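You operate a simulated robot arm through the tools that you are given. There is no shell and no other tool. Be economical: measure what you need, move in short steps, check, and stop when the job is done.

The job below is to be done with a simulated two-armed robot. You get a single attempt, and the scene is never put back.

JOB
Pick up the hand roller without band with one hand, pass it to the other hand and put it on the top of the bench marked sorting. Set down upright: hand roller without band.

The check looks at the end state, three seconds after you hand in, the way a careful person would. Anything else that was tipped, shoved, dropped, spilled or broken makes it a failure.

ROBOT AND FRAMES
Two 7-joint arms with two-finger parallel grippers on one trunk, on a base that drives. Base frame: it is fixed to the floor where the robot stands at the start and does not move with it; the origin is under the middle of the robot, x ahead of it, y to its left, z up. Units: m, rad, N and s.
The left shoulder is at the start at [-0.106, 0.119, 0.756], the right one opposite. With the tool pointing down near the work surface each hand reaches from about 0.1 to 0.56 m from the robot's upright axis, wherever it stands, measured 20 degrees to its own side. Places, roughly: hand roller without band (5x9x12 cm) [0.6, 0.1, 0.8]; top of the bench marked sorting [-1.7, -3.2, 0.8]. Payload 3.43 kg a hand.
Tool frame (each hand has its own): the origin (TCP) lies between the finger pads and is the grasp point; the fingertips stand 0.03 m ahead of it; z points along the fingers, y is the line along which they close. The gripper opens to 0.094 m. The fingers are 0.028 m wide and 0.01 m thick; the gripper's body (0.05 by 0.096 m) begins 0.055 m behind the TCP.
Orientation is told as [roll, pitch, yaw] about the base's x, y, z axes, in that order, counted from this pose: with the fingers straight down and closing along the base's y, the tool's x points along the base's -x, its y along +y and its z along -z.

CONTROLS
- The arms move only by the tool servo_tool. It takes "left_series", "right_series" or both (then of equal length, played together; a hand with none holds still); each is a list that holds one entry, the list of rows, each a list of 6 numbers: the shift along the base's x, y, z in m, then the turn, a rotation vector about the base's x, y, z in rad. In form: [[[tx, ty, tz, wx, wy, wz], ...]]. A call has 1 to 8 rows; each row shifts and turns the commanded pose from where the row before left it. "left_gripper" and "right_gripper" are, for a hand that has rows, the finger opening in m, from 0 to 0.094, set as the call begins (left out, the last holds). Each row takes 0.2 s and may step no farther than 0.05 m and 0.15 rad from the row before; otherwise, or with a gripper value out of range, the whole call is refused. Where a pose cannot be reached the arm comes as near as it can. A force on the tool above 40 N (or 10 N above the force at the start of the call, whichever is more), or a blocked arm, ends the call early, and 0.2 s more pass. The fingers move at their own pace (about 0.153 m/s each) and stop on an object; they squeeze with about 26 N. The grip force told is the motor's: it shows also when the fingers shut on nothing. Time passes only in rows, and 0.2 s behind the last, so rows that do not move let the fingers close. It gives the time, the measured TCP pose, the force on the tool (base axes), the opening and the grip force at its end, in the units of the frame above (readings bear some noise), with the torque about the TCP (base axes, N m) and any sound that the robot's microphone picked up.
- Cameras (640 x 400 px; columns grow to the right, rows downward): "scene" is now at [0.0404, 0.0123, 1.4738]; the picture's right is [0.26, -0.97, 0.00], its down [-0.65, -0.17, -0.74] and it looks along [0.71, 0.19, -0.68] (base axes); focal length 253 px, centre (320, 200). "left" rides on the left gripper at [0.076, -0.014, -0.102] in its tool frame; the picture's right is [0.18, 0.98, 0.00], its down [-0.75, 0.14, -0.64] and it looks along [-0.63, 0.12, 0.77] (tool axes); focal length 243 px, centre (320, 200). "right" rides on the right gripper at [0.076, 0.014, -0.102] in its tool frame; the picture's right is [-0.18, 0.98, 0.00], its down [-0.75, -0.14, -0.64] and it looks along [-0.63, -0.12, 0.77] (tool axes); focal length 243 px, centre (320, 200). There is no depth. A picture from a camera that has moved, and an enlarged one, comes with that camera's place and axes in the base frame and with its lens. The place of the scene camera against the robot may be out by one fixed shift of up to 0.012 m in any direction.
- grab_frame(camera): a new picture of that camera. It takes no simulated time.
- move_column(by): slides the trunk up (or, below 0, down) by that many m; the arms and the scene camera ride with it, the base frame stays. It gives what a move gives, with no picture.
- steer(legs): drives the robot by 1 to 6 legs, each [ahead, left, turn to the left] in m, m and rad, along the robot's own axes; the way and the turn of a leg run together, so that a leg with both is an arc; at most 1.5 m and 3.142 rad a leg. The arms and the cameras ride along, it lands a little off, and it stops where it bumps. It gives what a move gives.
- turn_head(pan, tilt): turns the head with the scene camera to pan (to the left, within 2.496 rad either way) and tilt (down, from -0.506 to 1.204), counted from straight ahead of the robot. It gives what a move gives.
- enlarge(camera, box): a new picture of the part [left, top, right, bottom] of that camera's present view, enlarged. It takes no simulated time.
- finish_job(): hands the job in; it is judged then, once.

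Work in short steps. Places have to be worked out from the pictures, the camera data and where the tool is seen: move nearer, look again, correct. Check each grasp and each placing, and mend what went wrong. You have 120 turns and 88 pictures in all, those below and enlarged ones among them. Open the grippers and draw the arms clear of the work before you hand the job in, unless the task says otherwise; then end with one line.

The tools are called as name(argument=value, ...) on one line, values as JSON. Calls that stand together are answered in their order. servo_tool: Moves the arms, as the interface text tells. Its arguments: {"type":"object","properties":{"left_series":{"type":"array","items":{"type":"array","items":{"type":"array","items":{"type":"number"}}}},"left_gripper":{"type":"number"},"right_series":{"type":"array","items":{"type":"array","items":{"type":"array","items":{"type":"number"}}}},"right_gripper":{"type":"number"}},"required":[]} The other tools are called the same way: move_column (by) slides the trunk up or down; steer (legs) drives the base; turn_head (pan, tilt) turns the head that bears the scene camera; grab_frame (camera) takes a picture; enlarge (camera, box) takes an enlarged picture of a part of a camera's view; finish_job () hands the job in.

At the start:

```text
t: 0.0
left_tool_pos: [0.3602, 0.2337, 1.117]
left_tool_rot: [0.0, -0.002, 0.001]
left_contact_force: [-1.1, 0.6, 0.4]
left_moment: [0.0, 0.0, 0.05]
left_gripper_width: 0.094
left_grip_force: 0.2
right_tool_pos: [0.2925, -0.0539, 1.0874]
right_tool_rot: [-0.001, -0.001, 0.0]
right_contact_force: [0.1, 0.4, 0.1]
right_moment: [-0.01, 0.01, -0.02]
right_gripper_width: 0.0941
right_grip_force: 0.1
trunk travel left (down, up): [-0.178, 0.157]
robot x, y, heading: [-0.0005, 0.0015, -0.001]
head pan, tilt: [0.26, 0.742]
```

scene: 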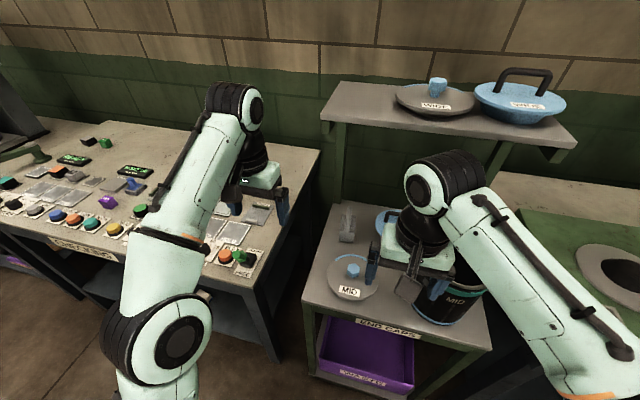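
right: 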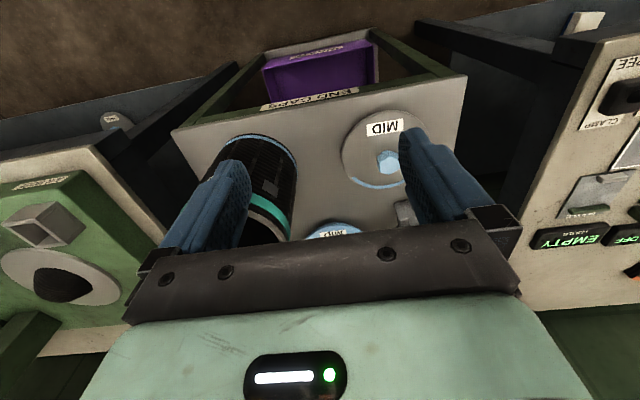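
left: 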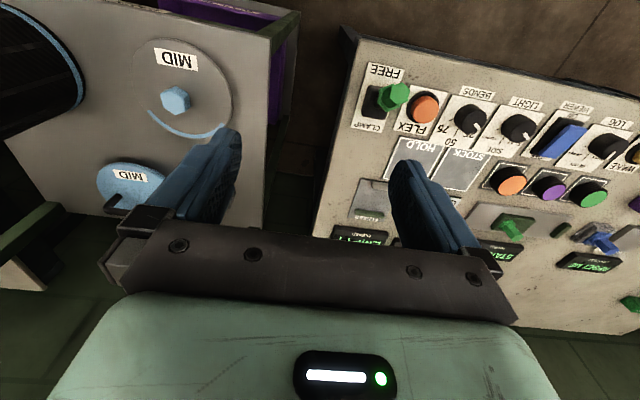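

The grey thing near (347,225) on the end-caps stand looks like a hand roller; I enlarge that part to identify it.

enlarge(camera="scene", box=[290, 180, 430, 310])

enlarge(camera="scene", box=[0, 110, 310, 300])

```text
3.08 times, centred on (360, 245) of scene
camera zoom: at [0.0404, 0.0123, 1.4738], right [0.26, -0.97, 0.0], down [-0.65, -0.17, -0.74], along [0.71, 0.19, -0.68], focal length 779 px, centre (197, 62)
```

zoom: 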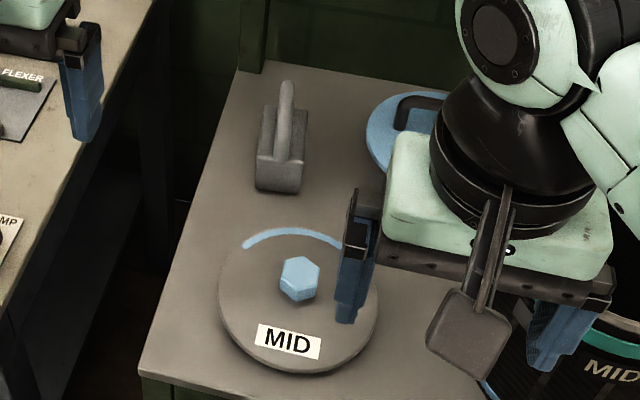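

```text
2.06 times, centred on (155, 205) of scene
camera zoom: at [0.0404, 0.0123, 1.4738], right [0.26, -0.97, 0.0], down [-0.65, -0.17, -0.74], along [0.71, 0.19, -0.68], focal length 523 px, centre (661, 190)
```

zoom: 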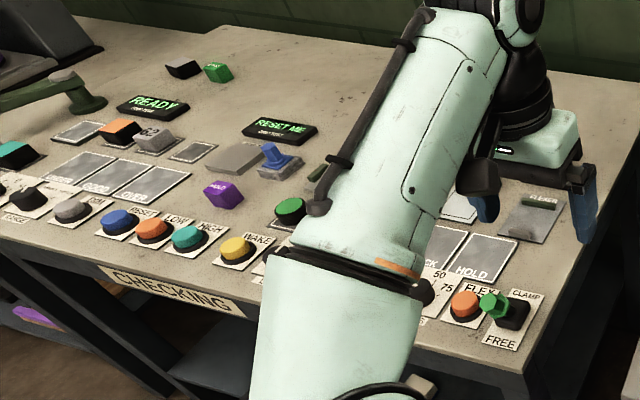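

The roller on the stand has no visible band and sits at about (0.62, 0.07). I move the right hand aside and back, and bring the left one back and over so its camera can look at the roller.

servo_tool(left_series=[[[-0.02, -0.04, 0, 0, 0, 0], [-0.02, -0.04, 0, 0, 0, 0], [0, -0.04, 0, 0, 0, 0], [0, -0.04, 0, 0, 0, 0]]], right_series=[[[0, -0.05, 0, 0, 0, 0], [0, -0.05, 0, 0, 0, 0], [0, -0.05, 0, 0, 0, 0], [0, -0.05, 0, 0, 0, 0]]])

grab_frame(camera="left")

grab_frame(camera="scene")

```text
t: 1.0
left_tool_pos: [0.321, 0.0716, 1.1165]
left_tool_rot: [0.003, -0.001, -0.001]
left_contact_force: [-0.2, 0.4, 0.3]
left_moment: [0.01, 0.0, 0.02]
left_gripper_width: 0.0945
left_grip_force: 0.0
right_tool_pos: [0.2919, -0.2569, 1.0868]
right_tool_rot: [0.002, 0.0, 0.001]
right_contact_force: [-0.1, -0.2, 0.9]
right_moment: [0.02, -0.02, -0.02]
right_gripper_width: 0.0943
right_grip_force: 0.0
trunk travel left (down, up): [-0.178, 0.157]
robot x, y, heading: [0.0015, -0.0005, -0.003]
head pan, tilt: [0.26, 0.742]
```

```text
82 pictures are left
camera left: at [0.2441, 0.0573, 1.2184], right [-0.18, 0.98, 0.0], down [0.75, 0.14, 0.64], along [0.63, 0.12, -0.76], focal length 243 px, centre (320, 200)
```

left: 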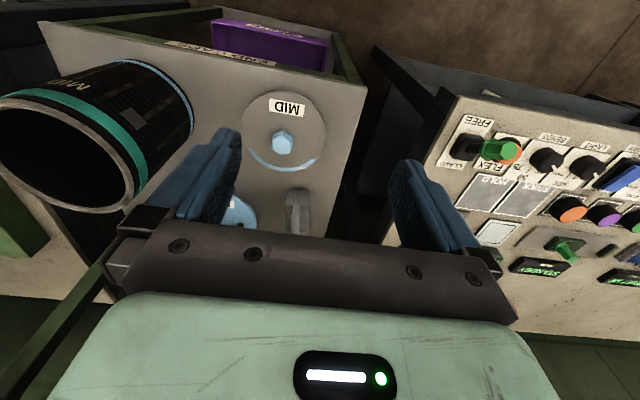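

```text
81 pictures are left
camera scene: at [0.0404, 0.0108, 1.4738], right [0.26, -0.97, 0.0], down [-0.65, -0.17, -0.74], along [0.71, 0.19, -0.68], focal length 253 px, centre (320, 200)
```

scene: 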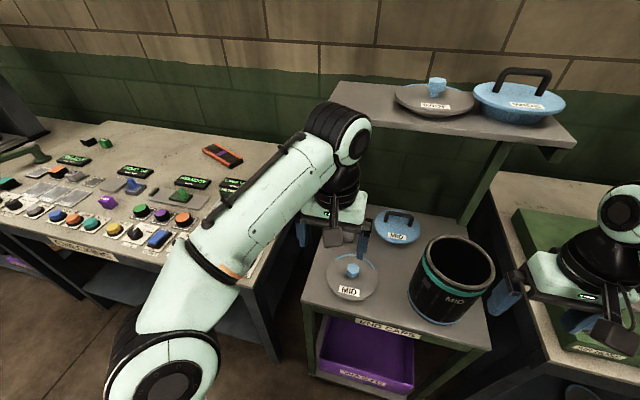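

The left camera sees the roller from above-behind; I enlarge it.

enlarge(camera="left", box=[230, 130, 370, 245])

```text
3.48 times, centred on (300, 188) of left
camera zoom: at [0.2441, 0.0573, 1.2184], right [-0.18, 0.98, 0.0], down [0.75, 0.14, 0.64], along [0.63, 0.12, -0.76], focal length 844 px, centre (390, 244)
```

zoom: 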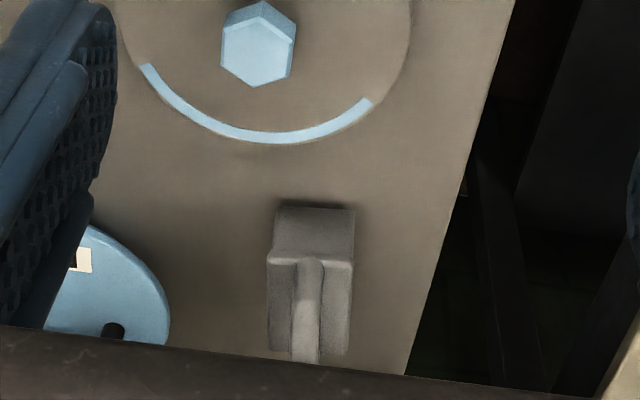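

I need about 0.12 m more reach, so I look down to see how far the base front is from the stand.

turn_head(pan=0.0, tilt=1.2)

grab_frame(camera="scene")

```text
t: 1.9
left_tool_pos: [0.3212, 0.0732, 1.116]
left_tool_rot: [0.0, -0.004, 0.0]
left_contact_force: [-0.3, 0.5, 0.1]
left_moment: [0.0, 0.02, -0.01]
left_gripper_width: 0.0939
left_grip_force: 0.0
right_tool_pos: [0.2922, -0.2552, 1.0871]
right_tool_rot: [-0.002, -0.001, 0.001]
right_contact_force: [-0.7, -0.2, -0.4]
right_moment: [-0.01, 0.0, 0.01]
right_gripper_width: 0.0939
right_grip_force: 0.1
trunk travel left (down, up): [-0.178, 0.157]
robot x, y, heading: [0.0002, 0.0008, 0.0]
head pan, tilt: [0.0, 1.201]
```

```text
79 pictures are left
camera scene: at [0.0159, -0.0091, 1.4414], right [0.0, -1.0, 0.0], down [-0.93, 0.0, -0.36], along [0.36, 0.0, -0.93], focal length 253 px, centre (320, 200)
```

scene: 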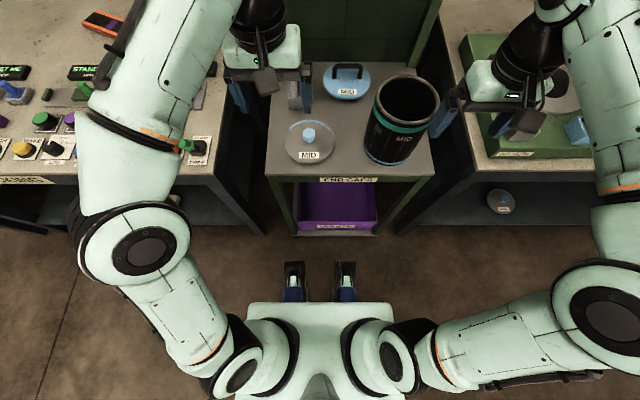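

Front feet are near x≈0.20 and the stand/bin front near x≈0.35, so about 0.1 m forward is safe. I also shift 0.05 m right so the roller falls in the left hand's sweet spot.

steer(legs=[[0.1, -0.05, 0]])

turn_head(pan=0.2, tilt=0.9)

servo_tool(left_series=[[[-0.03, 0.05, 0, 0, 0, 0], [-0.03, 0.05, 0, 0, 0, 0], [-0.03, 0.05, 0, 0, 0, 0]]])

grab_frame(camera="scene")

```text
t: 3.1
left_tool_pos: [0.372, 0.0246, 1.1169]
left_tool_rot: [0.001, -0.003, 0.0]
left_contact_force: [0.1, 0.2, 0.5]
left_moment: [0.05, 0.01, -0.02]
left_gripper_width: 0.0938
left_grip_force: 0.0
right_tool_pos: [0.3442, -0.3051, 1.0876]
right_tool_rot: [-0.002, -0.001, -0.001]
right_contact_force: [0.8, 0.3, 0.3]
right_moment: [0.04, -0.03, -0.01]
right_gripper_width: 0.0944
right_grip_force: 0.2
trunk travel left (down, up): [-0.178, 0.157]
robot x, y, heading: [0.0527, -0.0506, -0.002]
head pan, tilt: [0.0, 1.201]
```

```text
t: 3.9
left_tool_pos: [0.3741, 0.025, 1.1168]
left_tool_rot: [0.0, -0.002, -0.001]
left_contact_force: [-0.4, -0.4, -0.2]
left_moment: [-0.03, 0.0, 0.01]
left_gripper_width: 0.0937
left_grip_force: 0.0
right_tool_pos: [0.3448, -0.3046, 1.0881]
right_tool_rot: [0.0, -0.002, 0.0]
right_contact_force: [-0.1, -1.0, -0.1]
right_moment: [-0.02, -0.01, 0.01]
right_gripper_width: 0.0939
right_grip_force: 0.1
trunk travel left (down, up): [-0.178, 0.157]
robot x, y, heading: [0.0528, -0.0488, -0.001]
head pan, tilt: [0.201, 0.901]
```

```text
refused: row 1 steps farther than a row can; nothing moved
```

```text
78 pictures are left
camera scene: at [0.0869, -0.0436, 1.4611], right [0.2, -0.98, 0.0], down [-0.77, -0.16, -0.62], along [0.61, 0.12, -0.78], focal length 253 px, centre (320, 200)
```

scene: 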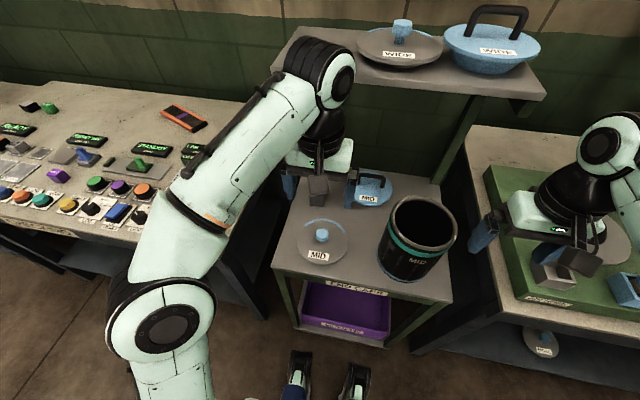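

The base stopped after 0.053 m ahead, so I'll not push further; the rest comes by tilting the hand. I lift the left arm out of the way to see the roller clearly.

servo_tool(left_series=[[[-0.02, 0.04, 0, 0, 0, 0], [-0.02, 0.04, 0, 0, 0, 0], [-0.02, 0.04, 0, 0, 0, 0], [-0.02, 0.04, 0, 0, 0, 0]]])

grab_frame(camera="scene")

grab_frame(camera="left")

```text
t: 4.9
left_tool_pos: [0.2921, 0.1851, 1.1148]
left_tool_rot: [0.001, -0.003, -0.003]
left_contact_force: [0.4, 0.5, 0.0]
left_moment: [-0.01, 0.0, 0.02]
left_gripper_width: 0.0941
left_grip_force: 0.1
right_tool_pos: [0.3441, -0.3051, 1.0879]
right_tool_rot: [0.0, -0.003, 0.0]
right_contact_force: [-0.7, -0.1, 0.1]
right_moment: [0.03, -0.01, -0.01]
right_gripper_width: 0.0941
right_grip_force: 0.0
trunk travel left (down, up): [-0.178, 0.157]
robot x, y, heading: [0.0542, -0.0493, 0.003]
head pan, tilt: [0.201, 0.901]
```

```text
77 pictures are left
camera scene: at [0.0865, -0.0431, 1.4612], right [0.2, -0.98, 0.0], down [-0.77, -0.16, -0.62], along [0.61, 0.12, -0.78], focal length 253 px, centre (320, 200)
```

scene: 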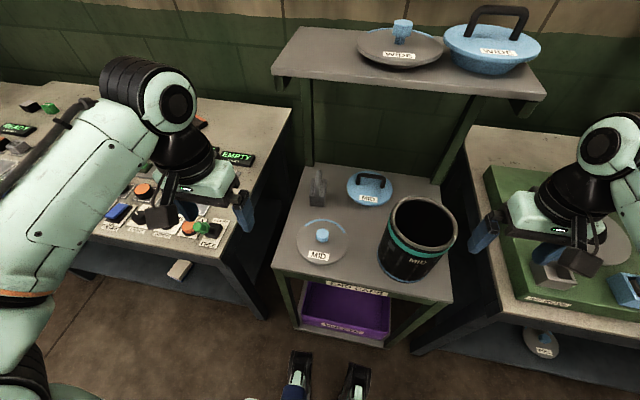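

```text
76 pictures are left
camera left: at [0.216, 0.1695, 1.2184], right [-0.18, 0.98, 0.0], down [0.75, 0.14, 0.64], along [0.63, 0.12, -0.77], focal length 243 px, centre (320, 200)
```

left: 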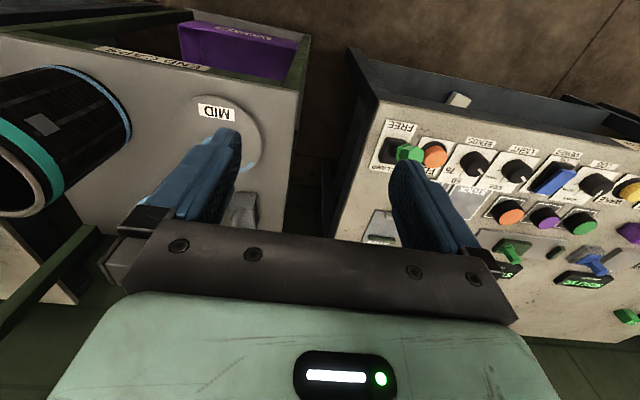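

enlarge(camera="scene", box=[280, 150, 360, 220])

```text
5.71 times, centred on (320, 185) of scene
camera zoom: at [0.0865, -0.0431, 1.4612], right [0.2, -0.98, 0.0], down [-0.77, -0.16, -0.62], along [0.61, 0.12, -0.78], focal length 1448 px, centre (320, 286)
```

zoom: 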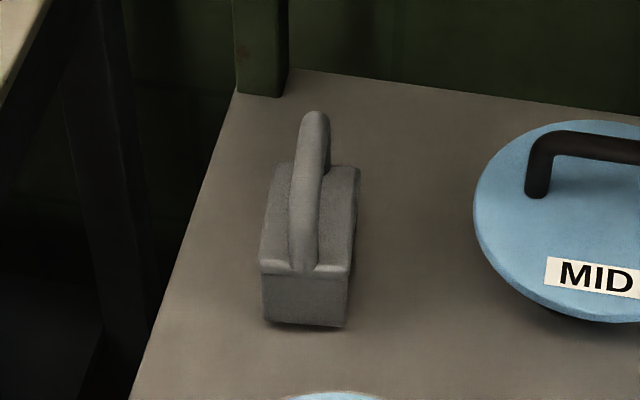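

The roller is a block with a handle on top running along x. I want a side view of the handle's shape, so I bring the left hand to the roller's left, yawed to look right.

servo_tool(left_series=[[[0.024, 0.006, -0.008, 0, 0, -0.14], [0.024, 0.006, -0.008, 0, 0, -0.14], [0.024, 0.006, -0.008, 0, 0, -0.14], [0.024, 0.006, -0.008, 0, 0, -0.14], [0.024, 0.006, -0.008, 0, 0, -0.14], [0.024, 0.006, -0.008, 0, 0, -0.14], [0.024, 0.006, -0.008, 0, 0, -0.14], [0.024, 0.006, -0.008, 0, 0, -0.14]]])

servo_tool(left_series=[[[0.024, 0.006, -0.008, 0, 0, -0.14], [0.024, 0.006, -0.008, 0, 0, -0.14], [0.02, 0.006, -0.008, 0, 0, -0.14]]])

grab_frame(camera="left")

```text
t: 6.7
left_tool_pos: [0.4718, 0.2304, 1.0513]
left_tool_rot: [-0.015, -0.004, -1.042]
left_contact_force: [-0.5, 0.0, -1.6]
left_moment: [0.02, -0.02, -0.02]
left_gripper_width: 0.094
left_grip_force: 0.0
left hand out of reach, approached as far as the arm can: row 8
right_tool_pos: [0.3445, -0.3035, 1.0889]
right_tool_rot: [0.0, -0.003, 0.0]
right_contact_force: [-0.4, 0.1, -0.4]
right_moment: [0.01, -0.03, 0.0]
right_gripper_width: 0.0939
right_grip_force: 0.1
trunk travel left (down, up): [-0.178, 0.157]
robot x, y, heading: [0.0522, -0.0519, -0.004]
head pan, tilt: [0.201, 0.901]
```

```text
t: 7.5
left_tool_pos: [0.4808, 0.2229, 1.0286]
left_tool_rot: [-0.012, -0.005, -1.128]
left_contact_force: [0.3, 1.1, 0.3]
left_moment: [-0.05, -0.01, 0.01]
left_gripper_width: 0.0939
left_grip_force: 0.0
left hand out of reach, approached as far as the arm can: row 1, 2, 3
right_tool_pos: [0.344, -0.3032, 1.0872]
right_tool_rot: [0.0, -0.001, -0.001]
right_contact_force: [0.0, -0.1, 0.0]
right_moment: [0.01, -0.01, -0.01]
right_gripper_width: 0.094
right_grip_force: 0.0
trunk travel left (down, up): [-0.178, 0.157]
robot x, y, heading: [0.0523, -0.0514, -0.0]
head pan, tilt: [0.201, 0.901]
```

```text
74 pictures are left
camera left: at [0.4359, 0.2865, 1.1305], right [0.81, 0.59, -0.01], down [0.46, -0.61, 0.64], along [0.37, -0.53, -0.76], focal length 243 px, centre (320, 200)
```

left: 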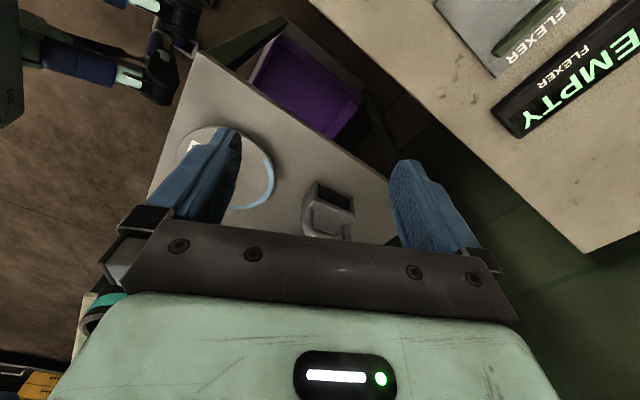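

enlarge(camera="left", box=[275, 165, 385, 245])

```text
5.00 times, centred on (330, 205) of left
camera zoom: at [0.4359, 0.2865, 1.1305], right [0.81, 0.59, -0.01], down [0.46, -0.61, 0.64], along [0.37, -0.53, -0.76], focal length 1213 px, centre (270, 175)
```

zoom: 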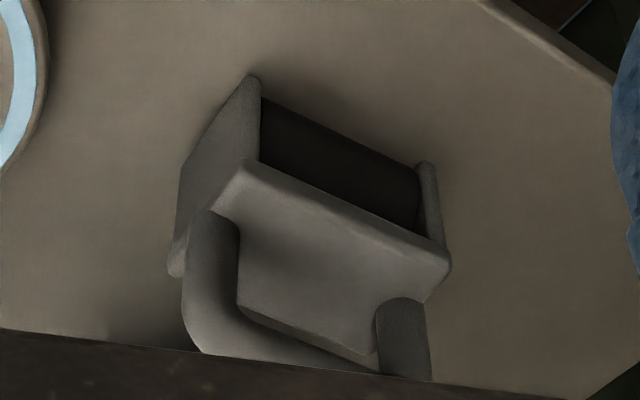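

Side view shows a block with a U-shaped handle whose top rail runs along x, with a bare dark roller inside: no band. Triangulating the scene and left views puts the stand top at z≈0.80 and the roller centre at ≈(0.604, 0.063), top ≈0.92. I turn the left hand back and bring it nearer.

servo_tool(left_series=[[[-0.004, -0.019, 0, 0, 0, 0.14], [-0.004, -0.019, 0, 0, 0, 0.14], [-0.004, -0.019, 0, 0, 0, 0.14], [-0.004, -0.019, 0, 0, 0, 0.14], [-0.004, -0.019, 0, 0, 0, 0.14], [-0.004, -0.019, 0, 0, 0, 0.14], [-0.004, -0.019, 0, 0, 0, 0.14], [-0.004, -0.019, 0, 0, 0, 0.14]]])

```text
t: 9.3
left_tool_pos: [0.45, 0.07, 1.0294]
left_tool_rot: [-0.013, -0.006, -0.005]
left_contact_force: [0.8, -0.3, 0.0]
left_moment: [0.02, 0.0, 0.0]
left_gripper_width: 0.0938
left_grip_force: 0.1
right_tool_pos: [0.3453, -0.3058, 1.0872]
right_tool_rot: [0.0, 0.001, 0.001]
right_contact_force: [-0.2, -0.4, 0.3]
right_moment: [0.02, -0.01, 0.0]
right_gripper_width: 0.0942
right_grip_force: 0.0
trunk travel left (down, up): [-0.178, 0.157]
robot x, y, heading: [0.05, -0.0492, 0.001]
head pan, tilt: [0.201, 0.901]
```

The hand is level again at (0.45, 0.07, 1.03); I look with its camera.

grab_frame(camera="left")

enlarge(camera="left", box=[230, 150, 390, 250])

```text
72 pictures are left
camera left: at [0.372, 0.0582, 1.131], right [-0.18, 0.98, -0.01], down [0.75, 0.15, 0.64], along [0.64, 0.11, -0.76], focal length 243 px, centre (320, 200)
```

left: 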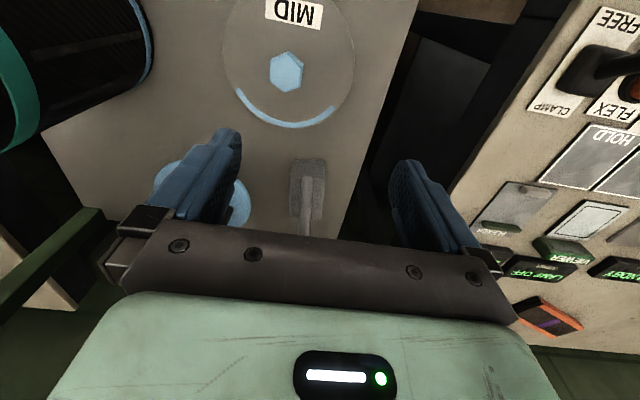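

```text
4.00 times, centred on (310, 200) of left
camera zoom: at [0.372, 0.0582, 1.131], right [-0.18, 0.98, -0.01], down [0.75, 0.15, 0.64], along [0.64, 0.11, -0.76], focal length 970 px, centre (360, 200)
```

zoom: 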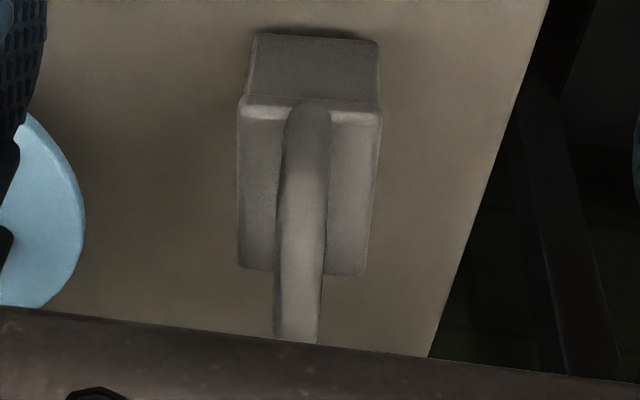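

The roller's near face is at x≈0.571, y≈0.074, and the handle is ≈2 cm wide around y≈0.076. I move over it at height and check the reach.

servo_tool(left_series=[[[0.04, 0.001, 0, 0, 0, 0], [0.04, 0.001, 0, 0, 0, 0], [0.04, 0.002, -0.01, 0, 0, 0], [0.035, 0.002, -0.02, 0, 0, 0]]])

grab_frame(camera="left")

grab_frame(camera="scene")

```text
t: 10.3
left_tool_pos: [0.5346, 0.0735, 0.9655]
left_tool_rot: [-0.015, -0.005, -0.006]
left_contact_force: [0.5, 0.6, 0.5]
left_moment: [-0.01, -0.02, -0.01]
left_gripper_width: 0.0941
left_grip_force: 0.0
left hand out of reach, approached as far as the arm can: row 2, 3, 4
right_tool_pos: [0.345, -0.3046, 1.0883]
right_tool_rot: [0.001, 0.001, 0.0]
right_contact_force: [1.4, 0.3, 0.1]
right_moment: [-0.05, 0.03, 0.0]
right_gripper_width: 0.0937
right_grip_force: 0.1
trunk travel left (down, up): [-0.178, 0.157]
robot x, y, heading: [0.0517, -0.05, 0.0]
head pan, tilt: [0.201, 0.901]
```

```text
70 pictures are left
camera left: at [0.458, 0.0613, 1.0668], right [-0.18, 0.98, -0.01], down [0.75, 0.14, 0.64], along [0.64, 0.1, -0.77], focal length 243 px, centre (320, 200)
```

left: 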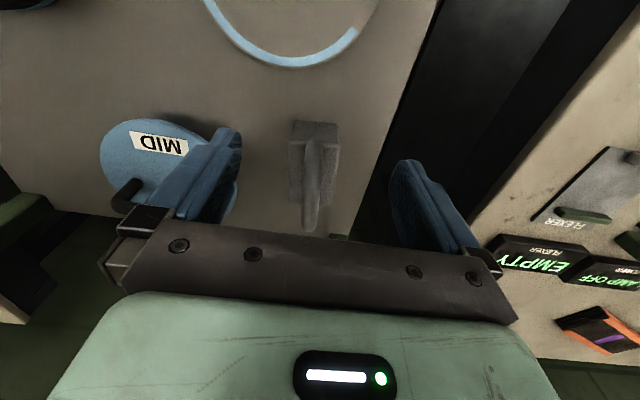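

```text
69 pictures are left
camera scene: at [0.0869, -0.0434, 1.4612], right [0.2, -0.98, 0.0], down [-0.77, -0.16, -0.62], along [0.61, 0.12, -0.78], focal length 253 px, centre (320, 200)
```

scene: 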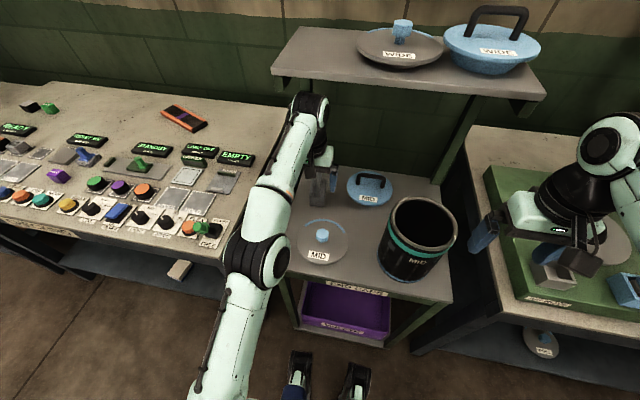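

Tool-down reach ends at x≈0.535, so I'll raise the trunk for more reach. The shelf might overhang the roller, so I first draw the hand back, then raise and use the new viewpoint to triangulate the shelf.

servo_tool(left_series=[[[-0.045, 0, 0.01, 0, 0, 0], [-0.045, 0, 0.01, 0, 0, 0], [-0.045, 0, 0, 0, 0, 0], [-0.045, 0.02, 0, 0, 0, 0], [-0.02, 0.04, 0, 0, 0, 0], [-0.02, 0.04, 0, 0, 0, 0]]])

move_column(by=0.15)

grab_frame(camera="scene")

```text
t: 11.7
left_tool_pos: [0.3139, 0.1738, 0.9843]
left_tool_rot: [-0.013, -0.005, -0.009]
left_contact_force: [-0.1, 1.6, -0.9]
left_moment: [-0.03, -0.01, -0.04]
left_gripper_width: 0.0939
left_grip_force: 0.0
right_tool_pos: [0.3438, -0.3043, 1.0881]
right_tool_rot: [0.0, -0.001, 0.0]
right_contact_force: [-0.2, -1.0, -1.5]
right_moment: [-0.01, -0.02, -0.01]
right_gripper_width: 0.094
right_grip_force: 0.0
trunk travel left (down, up): [-0.178, 0.157]
robot x, y, heading: [0.0511, -0.0519, 0.001]
head pan, tilt: [0.201, 0.901]
```

```text
t: 13.5
left_tool_pos: [0.3148, 0.1725, 1.1347]
left_tool_rot: [-0.011, -0.005, -0.006]
left_contact_force: [-1.5, 0.3, -0.9]
left_moment: [0.01, -0.03, 0.03]
left_gripper_width: 0.0941
left_grip_force: 0.1
right_tool_pos: [0.3432, -0.3037, 1.238]
right_tool_rot: [0.001, 0.0, 0.0]
right_contact_force: [-1.0, -0.9, -0.6]
right_moment: [0.02, -0.03, -0.01]
right_gripper_width: 0.094
right_grip_force: 0.0
trunk travel left (down, up): [-0.328, 0.007]
robot x, y, heading: [0.052, -0.0491, -0.001]
head pan, tilt: [0.201, 0.901]
```

```text
68 pictures are left
camera scene: at [0.0816, -0.0437, 1.6149], right [0.2, -0.98, 0.0], down [-0.77, -0.16, -0.62], along [0.61, 0.12, -0.78], focal length 253 px, centre (320, 200)
```

scene: 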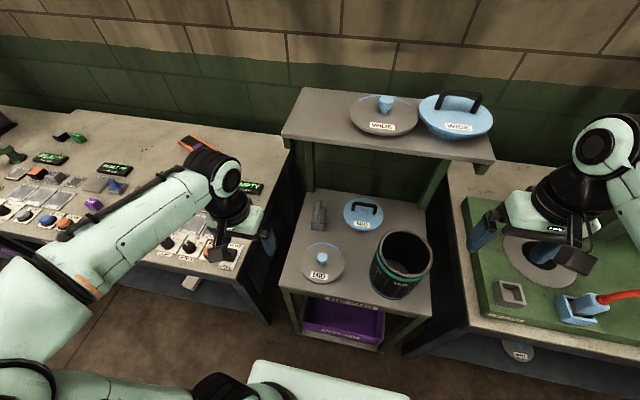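

The shelf edge overhangs at x≈0.59, z≈1.2, so I'll come in from the robot side with the hand tilted ~0.75 rad forward, staying under it. I move to a pre-grasp point back along the tool axis.

servo_tool(left_series=[[[0.03, -0.017, -0.022, 0, -0.125, 0.015], [0.03, -0.017, -0.022, 0, -0.125, 0.015], [0.03, -0.017, -0.022, 0, -0.125, 0.015], [0.03, -0.017, -0.022, 0, -0.125, 0.015], [0.03, -0.017, -0.022, 0, -0.125, 0.015], [0.03, -0.017, -0.022, 0, -0.125, 0.015]]])

grab_frame(camera="left")

grab_frame(camera="scene")

```text
t: 14.9
left_tool_pos: [0.4956, 0.0688, 1.001]
left_tool_rot: [-0.052, -0.753, 0.101]
left_contact_force: [-0.1, 0.1, -0.2]
left_moment: [-0.03, 0.02, 0.01]
left_gripper_width: 0.0939
left_grip_force: 0.1
right_tool_pos: [0.3453, -0.3052, 1.2369]
right_tool_rot: [0.0, 0.0, 0.0]
right_contact_force: [-0.5, -0.1, 0.3]
right_moment: [0.01, 0.01, 0.0]
right_gripper_width: 0.094
right_grip_force: 0.0
trunk travel left (down, up): [-0.328, 0.007]
robot x, y, heading: [0.0513, -0.0511, 0.002]
head pan, tilt: [0.201, 0.901]
```

```text
67 pictures are left
camera left: at [0.3711, 0.0472, 1.0244], right [-0.2, 0.97, -0.16], down [0.1, 0.18, 0.98], along [0.97, 0.18, -0.13], focal length 243 px, centre (320, 200)
```

left: 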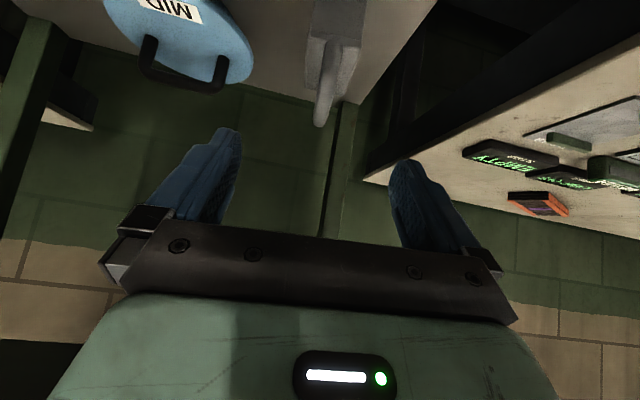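

```text
66 pictures are left
camera scene: at [0.084, -0.0442, 1.615], right [0.2, -0.98, 0.0], down [-0.77, -0.16, -0.62], along [0.61, 0.12, -0.78], focal length 253 px, centre (320, 200)
```

scene: 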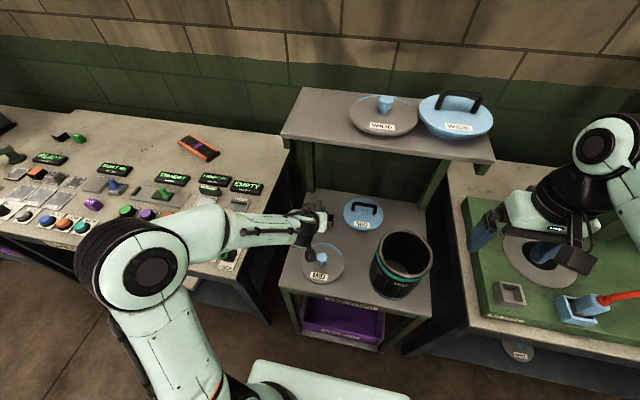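

The handle top shows at z≈0.917, y≈0.08, consistent with my estimate. I advance along the tool axis towards TCP (0.60, 0.079, 0.905).

servo_tool(left_series=[[[0.026, 0.0025, -0.024, 0.01, 0, 0], [0.026, 0.0025, -0.024, 0.01, 0, 0], [0.026, 0.0025, -0.024, 0.01, 0, 0]]])

grab_frame(camera="left")

enlarge(camera="scene", box=[280, 180, 380, 260])

```text
t: 15.7
left_tool_pos: [0.5742, 0.0774, 0.9296]
left_tool_rot: [-0.01, -0.755, 0.074]
left_contact_force: [-0.1, -0.7, 0.5]
left_moment: [-0.03, 0.01, 0.01]
left_gripper_width: 0.0939
left_grip_force: 0.2
right_tool_pos: [0.3461, -0.3039, 1.2383]
right_tool_rot: [0.0, 0.001, -0.001]
right_contact_force: [0.0, 0.4, -1.1]
right_moment: [0.02, 0.01, 0.0]
right_gripper_width: 0.0941
right_grip_force: 0.1
trunk travel left (down, up): [-0.328, 0.007]
robot x, y, heading: [0.0483, -0.0461, 0.001]
head pan, tilt: [0.201, 0.901]
```

```text
65 pictures are left
camera left: at [0.4496, 0.0548, 0.952], right [-0.2, 0.97, -0.13], down [0.1, 0.16, 0.98], along [0.97, 0.18, -0.13], focal length 243 px, centre (320, 200)
```

left: 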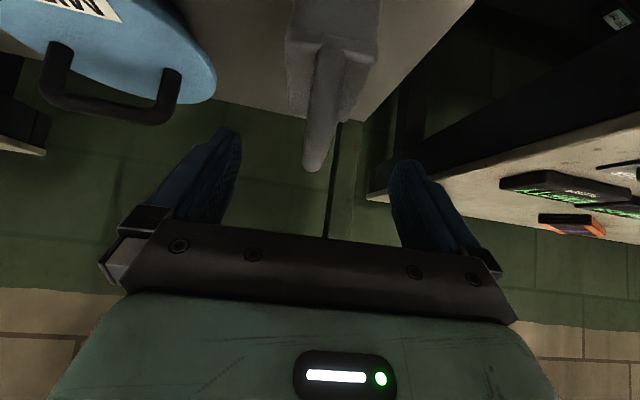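

```text
5.00 times, centred on (330, 220) of scene
camera zoom: at [0.0839, -0.0434, 1.615], right [0.2, -0.98, 0.0], down [-0.77, -0.16, -0.62], along [0.61, 0.12, -0.78], focal length 1266 px, centre (270, 100)
```

zoom: 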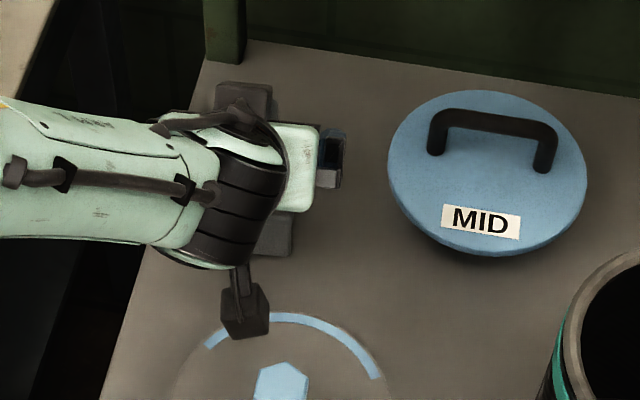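

The handle sits centred between the fingers. One more step puts the TCP on the rail; then I close.

servo_tool(left_series=[[[0.015, 0.001, -0.014, 0, 0, 0], [0.012, 0.001, -0.011, 0, 0, 0]]])

grab_frame(camera="left")

```text
t: 16.3
left_tool_pos: [0.5999, 0.0805, 0.9046]
left_tool_rot: [-0.01, -0.757, 0.076]
left_contact_force: [0.7, 0.6, 0.6]
left_moment: [-0.01, -0.02, 0.02]
left_gripper_width: 0.094
left_grip_force: 0.1
right_tool_pos: [0.3455, -0.3042, 1.2373]
right_tool_rot: [0.002, 0.0, -0.001]
right_contact_force: [0.2, -0.1, 0.3]
right_moment: [-0.02, -0.05, 0.01]
right_gripper_width: 0.0939
right_grip_force: 0.0
trunk travel left (down, up): [-0.328, 0.007]
robot x, y, heading: [0.0568, -0.0484, -0.002]
head pan, tilt: [0.201, 0.901]
```

```text
63 pictures are left
camera left: at [0.4754, 0.0578, 0.9278], right [-0.2, 0.97, -0.13], down [0.1, 0.16, 0.98], along [0.97, 0.18, -0.13], focal length 243 px, centre (320, 200)
```

left: 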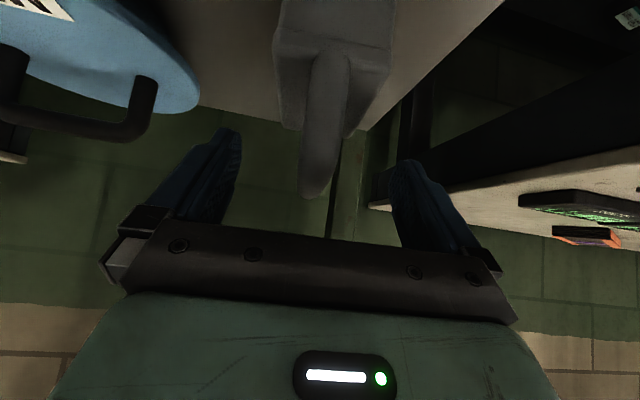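

The TCP projects at (320,189) on the handle, fingertips overlapping it. I close the left gripper.

servo_tool(left_series=[[[0, 0, 0, 0, 0, 0], [0, 0, 0, 0, 0, 0], [0, 0, 0, 0, 0, 0]]], left_gripper=0.0)

grab_frame(camera="left")

```text
t: 17.1
left_tool_pos: [0.5999, 0.0808, 0.9065]
left_tool_rot: [-0.012, -0.755, 0.074]
left_contact_force: [2.3, -0.3, 0.1]
left_moment: [0.02, -0.08, 0.02]
left_gripper_width: 0.0196
left_grip_force: 25.6
right_tool_pos: [0.3447, -0.3043, 1.2388]
right_tool_rot: [-0.001, 0.001, 0.001]
right_contact_force: [0.2, -0.1, 0.2]
right_moment: [0.01, 0.0, -0.01]
right_gripper_width: 0.0942
right_grip_force: 0.1
trunk travel left (down, up): [-0.328, 0.007]
robot x, y, heading: [0.0561, -0.0484, -0.002]
head pan, tilt: [0.201, 0.901]
```

```text
62 pictures are left
camera left: at [0.4752, 0.0577, 0.9278], right [-0.2, 0.97, -0.13], down [0.1, 0.16, 0.98], along [0.97, 0.18, -0.13], focal length 243 px, centre (320, 200)
```

left: 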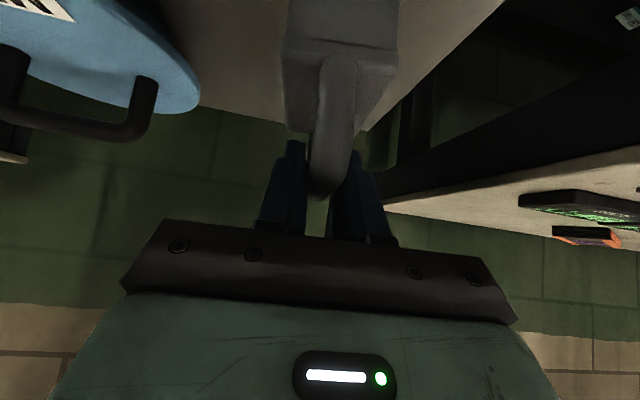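

The fingers stopped at 19.6 mm on the handle with full grip force. I lift straight up a little, then draw back.

servo_tool(left_series=[[[0, 0, 0.015, 0, 0, 0], [0, 0, 0.02, 0, 0, 0], [-0.01, 0, 0.025, 0, 0, 0], [-0.03, 0, 0.025, 0, 0, 0], [-0.04, 0, 0.015, 0, 0, 0], [-0.045, 0, 0.015, 0, 0, 0]]])

grab_frame(camera="left")

grab_frame(camera="scene")

```text
t: 18.5
left_tool_pos: [0.4731, 0.0798, 1.0214]
left_tool_rot: [-0.01, -0.758, 0.077]
left_contact_force: [-1.2, 0.6, -3.1]
left_moment: [0.01, 0.0, -0.02]
left_gripper_width: 0.0195
left_grip_force: 26.0
right_tool_pos: [0.3434, -0.3049, 1.2373]
right_tool_rot: [-0.001, -0.002, -0.001]
right_contact_force: [-0.3, -0.5, 0.0]
right_moment: [0.02, -0.03, 0.05]
right_gripper_width: 0.0941
right_grip_force: 0.1
trunk travel left (down, up): [-0.328, 0.007]
robot x, y, heading: [0.0539, -0.0504, 0.001]
head pan, tilt: [0.201, 0.901]
```

```text
61 pictures are left
camera left: at [0.3491, 0.0575, 1.0426], right [-0.2, 0.97, -0.13], down [0.1, 0.16, 0.98], along [0.97, 0.18, -0.12], focal length 243 px, centre (320, 200)
```

left: 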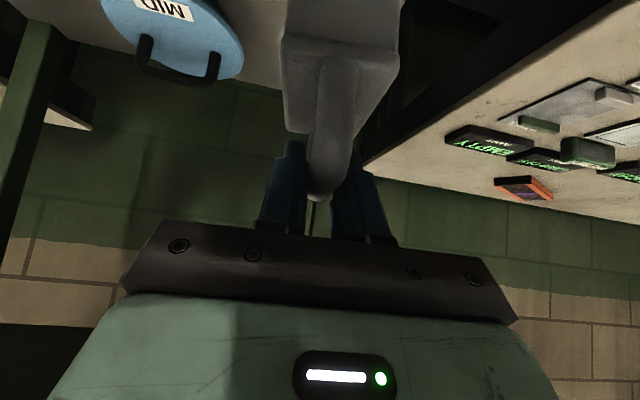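

```text
60 pictures are left
camera scene: at [0.0811, -0.0437, 1.6149], right [0.2, -0.98, 0.0], down [-0.77, -0.16, -0.62], along [0.61, 0.12, -0.78], focal length 253 px, centre (320, 200)
```

scene: 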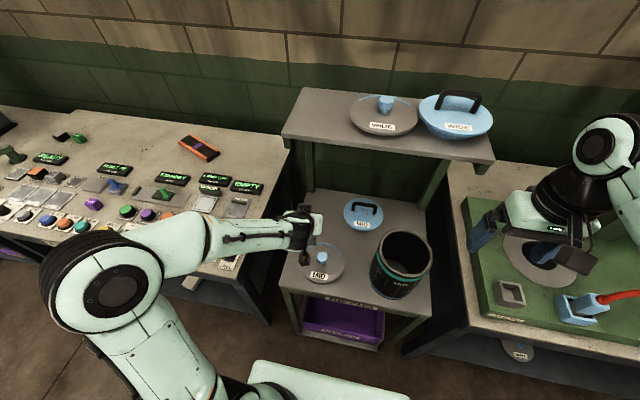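

The roller is held and lifted (≈3 N). I draw it in closer, then look right/behind to see the way and the sorting bench.

servo_tool(left_series=[[[-0.04, 0.01, 0.01, 0, 0, 0], [-0.04, 0.01, 0.01, 0, 0, 0]]])

turn_head(pan=-2.2, tilt=0.35)

grab_frame(camera="scene")

turn_head(pan=-1.1, tilt=0.45)

grab_frame(camera="scene")

```text
t: 19.1
left_tool_pos: [0.3953, 0.1001, 1.0401]
left_tool_rot: [-0.01, -0.758, 0.075]
left_contact_force: [0.7, 0.3, -2.7]
left_moment: [0.0, -0.01, -0.01]
left_gripper_width: 0.0196
left_grip_force: 26.6
right_tool_pos: [0.3436, -0.3038, 1.2387]
right_tool_rot: [0.0, -0.002, 0.0]
right_contact_force: [1.1, -0.1, -0.6]
right_moment: [0.05, -0.01, 0.0]
right_gripper_width: 0.0942
right_grip_force: 0.0
trunk travel left (down, up): [-0.328, 0.007]
robot x, y, heading: [0.0522, -0.0486, 0.002]
head pan, tilt: [0.201, 0.901]
```

```text
t: 21.3
left_tool_pos: [0.3955, 0.0999, 1.0403]
left_tool_rot: [-0.007, -0.756, 0.075]
left_contact_force: [0.0, -0.3, -1.8]
left_moment: [0.0, -0.04, -0.01]
left_gripper_width: 0.0198
left_grip_force: 26.0
right_tool_pos: [0.3451, -0.3041, 1.2376]
right_tool_rot: [-0.002, 0.001, -0.001]
right_contact_force: [-0.1, -0.2, -0.1]
right_moment: [-0.05, 0.0, 0.04]
right_gripper_width: 0.0938
right_grip_force: 0.1
trunk travel left (down, up): [-0.328, 0.007]
robot x, y, heading: [0.0519, -0.0458, 0.001]
head pan, tilt: [-2.201, 0.351]
```

```text
59 pictures are left
camera scene: at [-0.0459, -0.1339, 1.6625], right [-0.81, 0.59, 0.0], down [0.2, 0.28, -0.94], along [-0.55, -0.76, -0.34], focal length 253 px, centre (320, 200)
```

scene: 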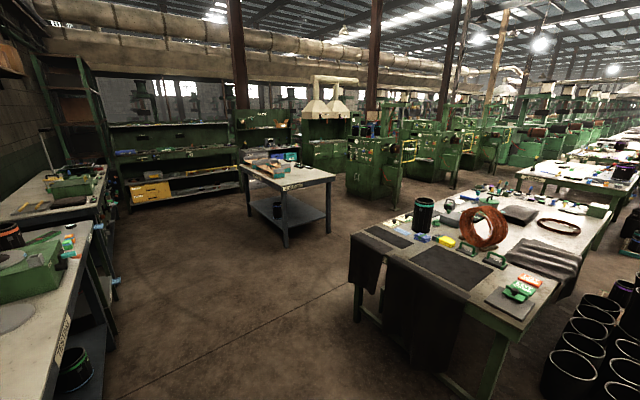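

```text
t: 22.6
left_tool_pos: [0.3957, 0.0998, 1.0399]
left_tool_rot: [-0.01, -0.756, 0.075]
left_contact_force: [0.2, -0.3, -2.6]
left_moment: [-0.01, 0.0, 0.0]
left_gripper_width: 0.0197
left_grip_force: 25.8
right_tool_pos: [0.344, -0.3051, 1.2374]
right_tool_rot: [0.0, 0.002, 0.001]
right_contact_force: [-0.1, 0.6, 0.2]
right_moment: [-0.04, -0.01, 0.02]
right_gripper_width: 0.0941
right_grip_force: 0.2
trunk travel left (down, up): [-0.328, 0.007]
robot x, y, heading: [0.0561, -0.0531, 0.002]
head pan, tilt: [-1.1, 0.45]
```

```text
58 pictures are left
camera scene: at [0.0506, -0.1406, 1.6533], right [-0.89, -0.45, 0.0], down [-0.2, 0.39, -0.9], along [0.41, -0.8, -0.44], focal length 253 px, centre (320, 200)
```

scene: 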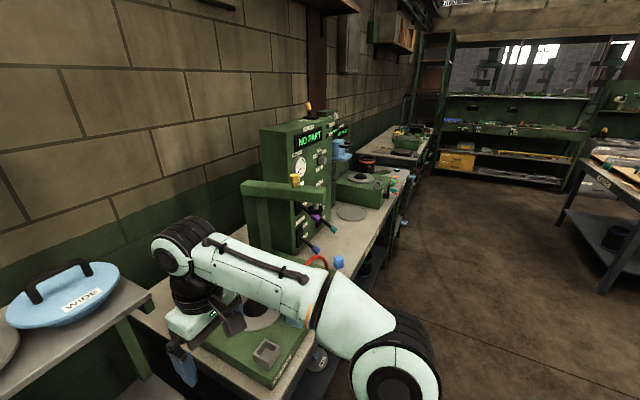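

The small table ahead at pixel (285,175) computes to about (-1.7,-3.2), matching the sorting bench. I turn to enlarge it and check the label and free space.

turn_head(pan=-2.2, tilt=0.35)

enlarge(camera="scene", box=[220, 120, 360, 250])

```text
t: 23.9
left_tool_pos: [0.3965, 0.1006, 1.0398]
left_tool_rot: [-0.01, -0.755, 0.075]
left_contact_force: [-0.4, -0.3, -1.7]
left_moment: [0.0, 0.01, -0.01]
left_gripper_width: 0.0197
left_grip_force: 26.0
right_tool_pos: [0.3446, -0.3046, 1.2377]
right_tool_rot: [0.0, -0.002, -0.002]
right_contact_force: [-0.2, 0.7, 0.4]
right_moment: [0.01, 0.0, -0.02]
right_gripper_width: 0.0937
right_grip_force: 0.0
trunk travel left (down, up): [-0.328, 0.007]
robot x, y, heading: [0.0502, -0.0496, -0.001]
head pan, tilt: [-2.201, 0.351]
```

```text
3.08 times, centred on (290, 185) of scene
camera zoom: at [-0.0458, -0.134, 1.6625], right [-0.81, 0.59, 0.0], down [0.2, 0.28, -0.94], along [-0.55, -0.76, -0.34], focal length 779 px, centre (412, 246)
```

zoom: 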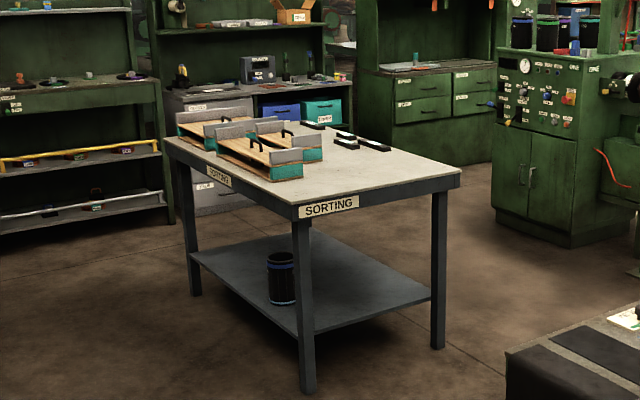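

That is the SORTING bench: about x −2.14…−1.36, y from −2.67 away, with free space along the near edge. I back away 0.40 m from the stand so there's room for the hand-over.

steer(legs=[[-0.4, 0, 0]])

turn_head(pan=0.0, tilt=0.9)

grab_frame(camera="scene")

```text
t: 26.4
left_tool_pos: [0.0007, 0.1001, 1.0406]
left_tool_rot: [-0.01, -0.755, 0.08]
left_contact_force: [0.5, 0.3, -3.4]
left_moment: [0.0, 0.0, 0.02]
left_gripper_width: 0.0196
left_grip_force: 25.9
right_tool_pos: [-0.0486, -0.3035, 1.238]
right_tool_rot: [-0.002, 0.0, 0.005]
right_contact_force: [1.6, 0.2, 0.1]
right_moment: [0.01, 0.03, -0.02]
right_gripper_width: 0.094
right_grip_force: 0.0
trunk travel left (down, up): [-0.328, 0.007]
robot x, y, heading: [-0.3429, -0.0507, 0.002]
head pan, tilt: [-2.201, 0.351]
```

```text
t: 28.5
left_tool_pos: [0.0013, 0.1011, 1.04]
left_tool_rot: [-0.012, -0.755, 0.08]
left_contact_force: [1.4, -0.6, -2.9]
left_moment: [0.01, -0.01, 0.0]
left_gripper_width: 0.0197
left_grip_force: 25.8
right_tool_pos: [-0.0476, -0.3032, 1.2388]
right_tool_rot: [0.0, 0.0, 0.006]
right_contact_force: [0.5, -0.1, 0.4]
right_moment: [-0.01, -0.02, 0.03]
right_gripper_width: 0.0939
right_grip_force: 0.1
trunk travel left (down, up): [-0.328, 0.007]
robot x, y, heading: [-0.3422, -0.0514, 0.01]
head pan, tilt: [0.0, 0.901]
```

```text
56 pictures are left
camera scene: at [-0.31, -0.0596, 1.615], right [0.0, -1.0, 0.0], down [-0.78, 0.0, -0.62], along [0.62, 0.0, -0.78], focal length 253 px, centre (320, 200)
```

scene: 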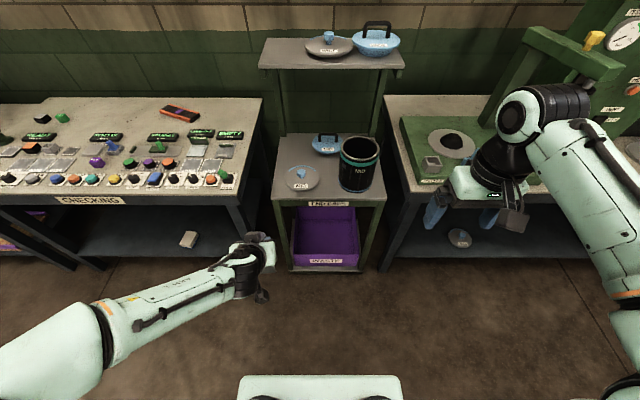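

The roller is behind the hand from this view. I swing the left hand to its left side (yaw ≈ −1.5) so the roller points right, ready for the right hand.

servo_tool(left_series=[[[0.004, -0.005, 0, 0, 0, -0.14], [0.004, -0.005, 0, 0, 0, -0.14], [0.004, -0.005, 0, 0, 0, -0.14], [0.004, -0.005, 0, 0, 0, -0.14], [0.004, -0.005, 0, 0, 0, -0.14], [0.004, -0.005, 0, 0, 0, -0.14], [0.004, -0.005, 0, 0, 0, -0.14], [0.004, -0.005, 0, 0, 0, -0.14]]])

servo_tool(left_series=[[[0.004, -0.005, 0, 0, 0, -0.14], [0.004, -0.005, 0, 0, 0, -0.14], [0.004, -0.005, 0, 0, 0, -0.14]]])

grab_frame(camera="scene")

grab_frame(camera="left")

```text
t: 30.3
left_tool_pos: [0.0282, 0.0652, 1.0388]
left_tool_rot: [-0.007, -0.741, -0.926]
left_contact_force: [0.4, 0.2, -2.4]
left_moment: [-0.01, -0.02, 0.04]
left_gripper_width: 0.0196
left_grip_force: 26.6
left hand out of reach, approached as far as the arm can: row 4, 6
right_tool_pos: [-0.0483, -0.3048, 1.2373]
right_tool_rot: [0.0, 0.001, 0.005]
right_contact_force: [-0.1, 0.6, 0.1]
right_moment: [0.03, 0.01, 0.03]
right_gripper_width: 0.094
right_grip_force: 0.0
trunk travel left (down, up): [-0.328, 0.007]
robot x, y, heading: [-0.3383, -0.0505, 0.006]
head pan, tilt: [0.0, 0.901]
```

```text
t: 31.1
left_tool_pos: [0.04, 0.0512, 1.0387]
left_tool_rot: [-0.011, -0.743, -1.349]
left_contact_force: [-0.3, -0.1, -2.1]
left_moment: [0.02, 0.02, 0.0]
left_gripper_width: 0.0199
left_grip_force: 26.3
right_tool_pos: [-0.0474, -0.304, 1.2371]
right_tool_rot: [0.001, 0.001, 0.005]
right_contact_force: [-0.8, -0.3, -0.2]
right_moment: [-0.01, 0.02, -0.01]
right_gripper_width: 0.0941
right_grip_force: 0.1
trunk travel left (down, up): [-0.328, 0.007]
robot x, y, heading: [-0.3427, -0.0538, 0.004]
head pan, tilt: [0.0, 0.901]
```

```text
55 pictures are left
camera scene: at [-0.3094, -0.0596, 1.615], right [0.0, -1.0, 0.0], down [-0.78, 0.0, -0.62], along [0.62, 0.0, -0.78], focal length 253 px, centre (320, 200)
```

scene: 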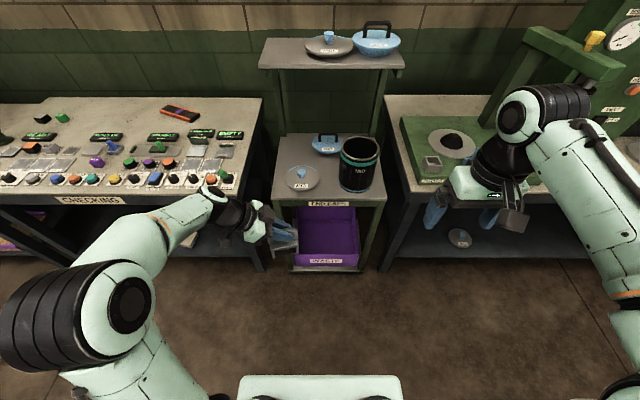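

```text
54 pictures are left
camera left: at [-0.0001, 0.1705, 1.0623], right [0.93, 0.34, -0.13], down [0.17, -0.09, 0.98], along [0.32, -0.94, -0.14], focal length 243 px, centre (320, 200)
```

left: 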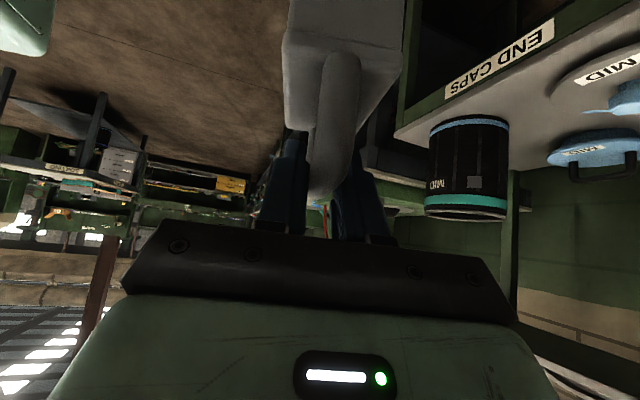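

The roller now shows at (285,240) in the scene; I enlarge it to judge its pose in the left hand.

enlarge(camera="scene", box=[230, 190, 330, 270])

```text
5.00 times, centred on (280, 230) of scene
camera zoom: at [-0.3094, -0.0596, 1.615], right [0.0, -1.0, 0.0], down [-0.78, 0.0, -0.62], along [0.62, 0.0, -0.78], focal length 1266 px, centre (520, 50)
```

zoom: 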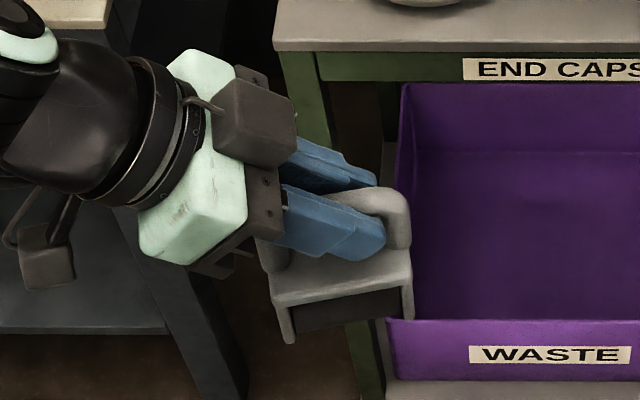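

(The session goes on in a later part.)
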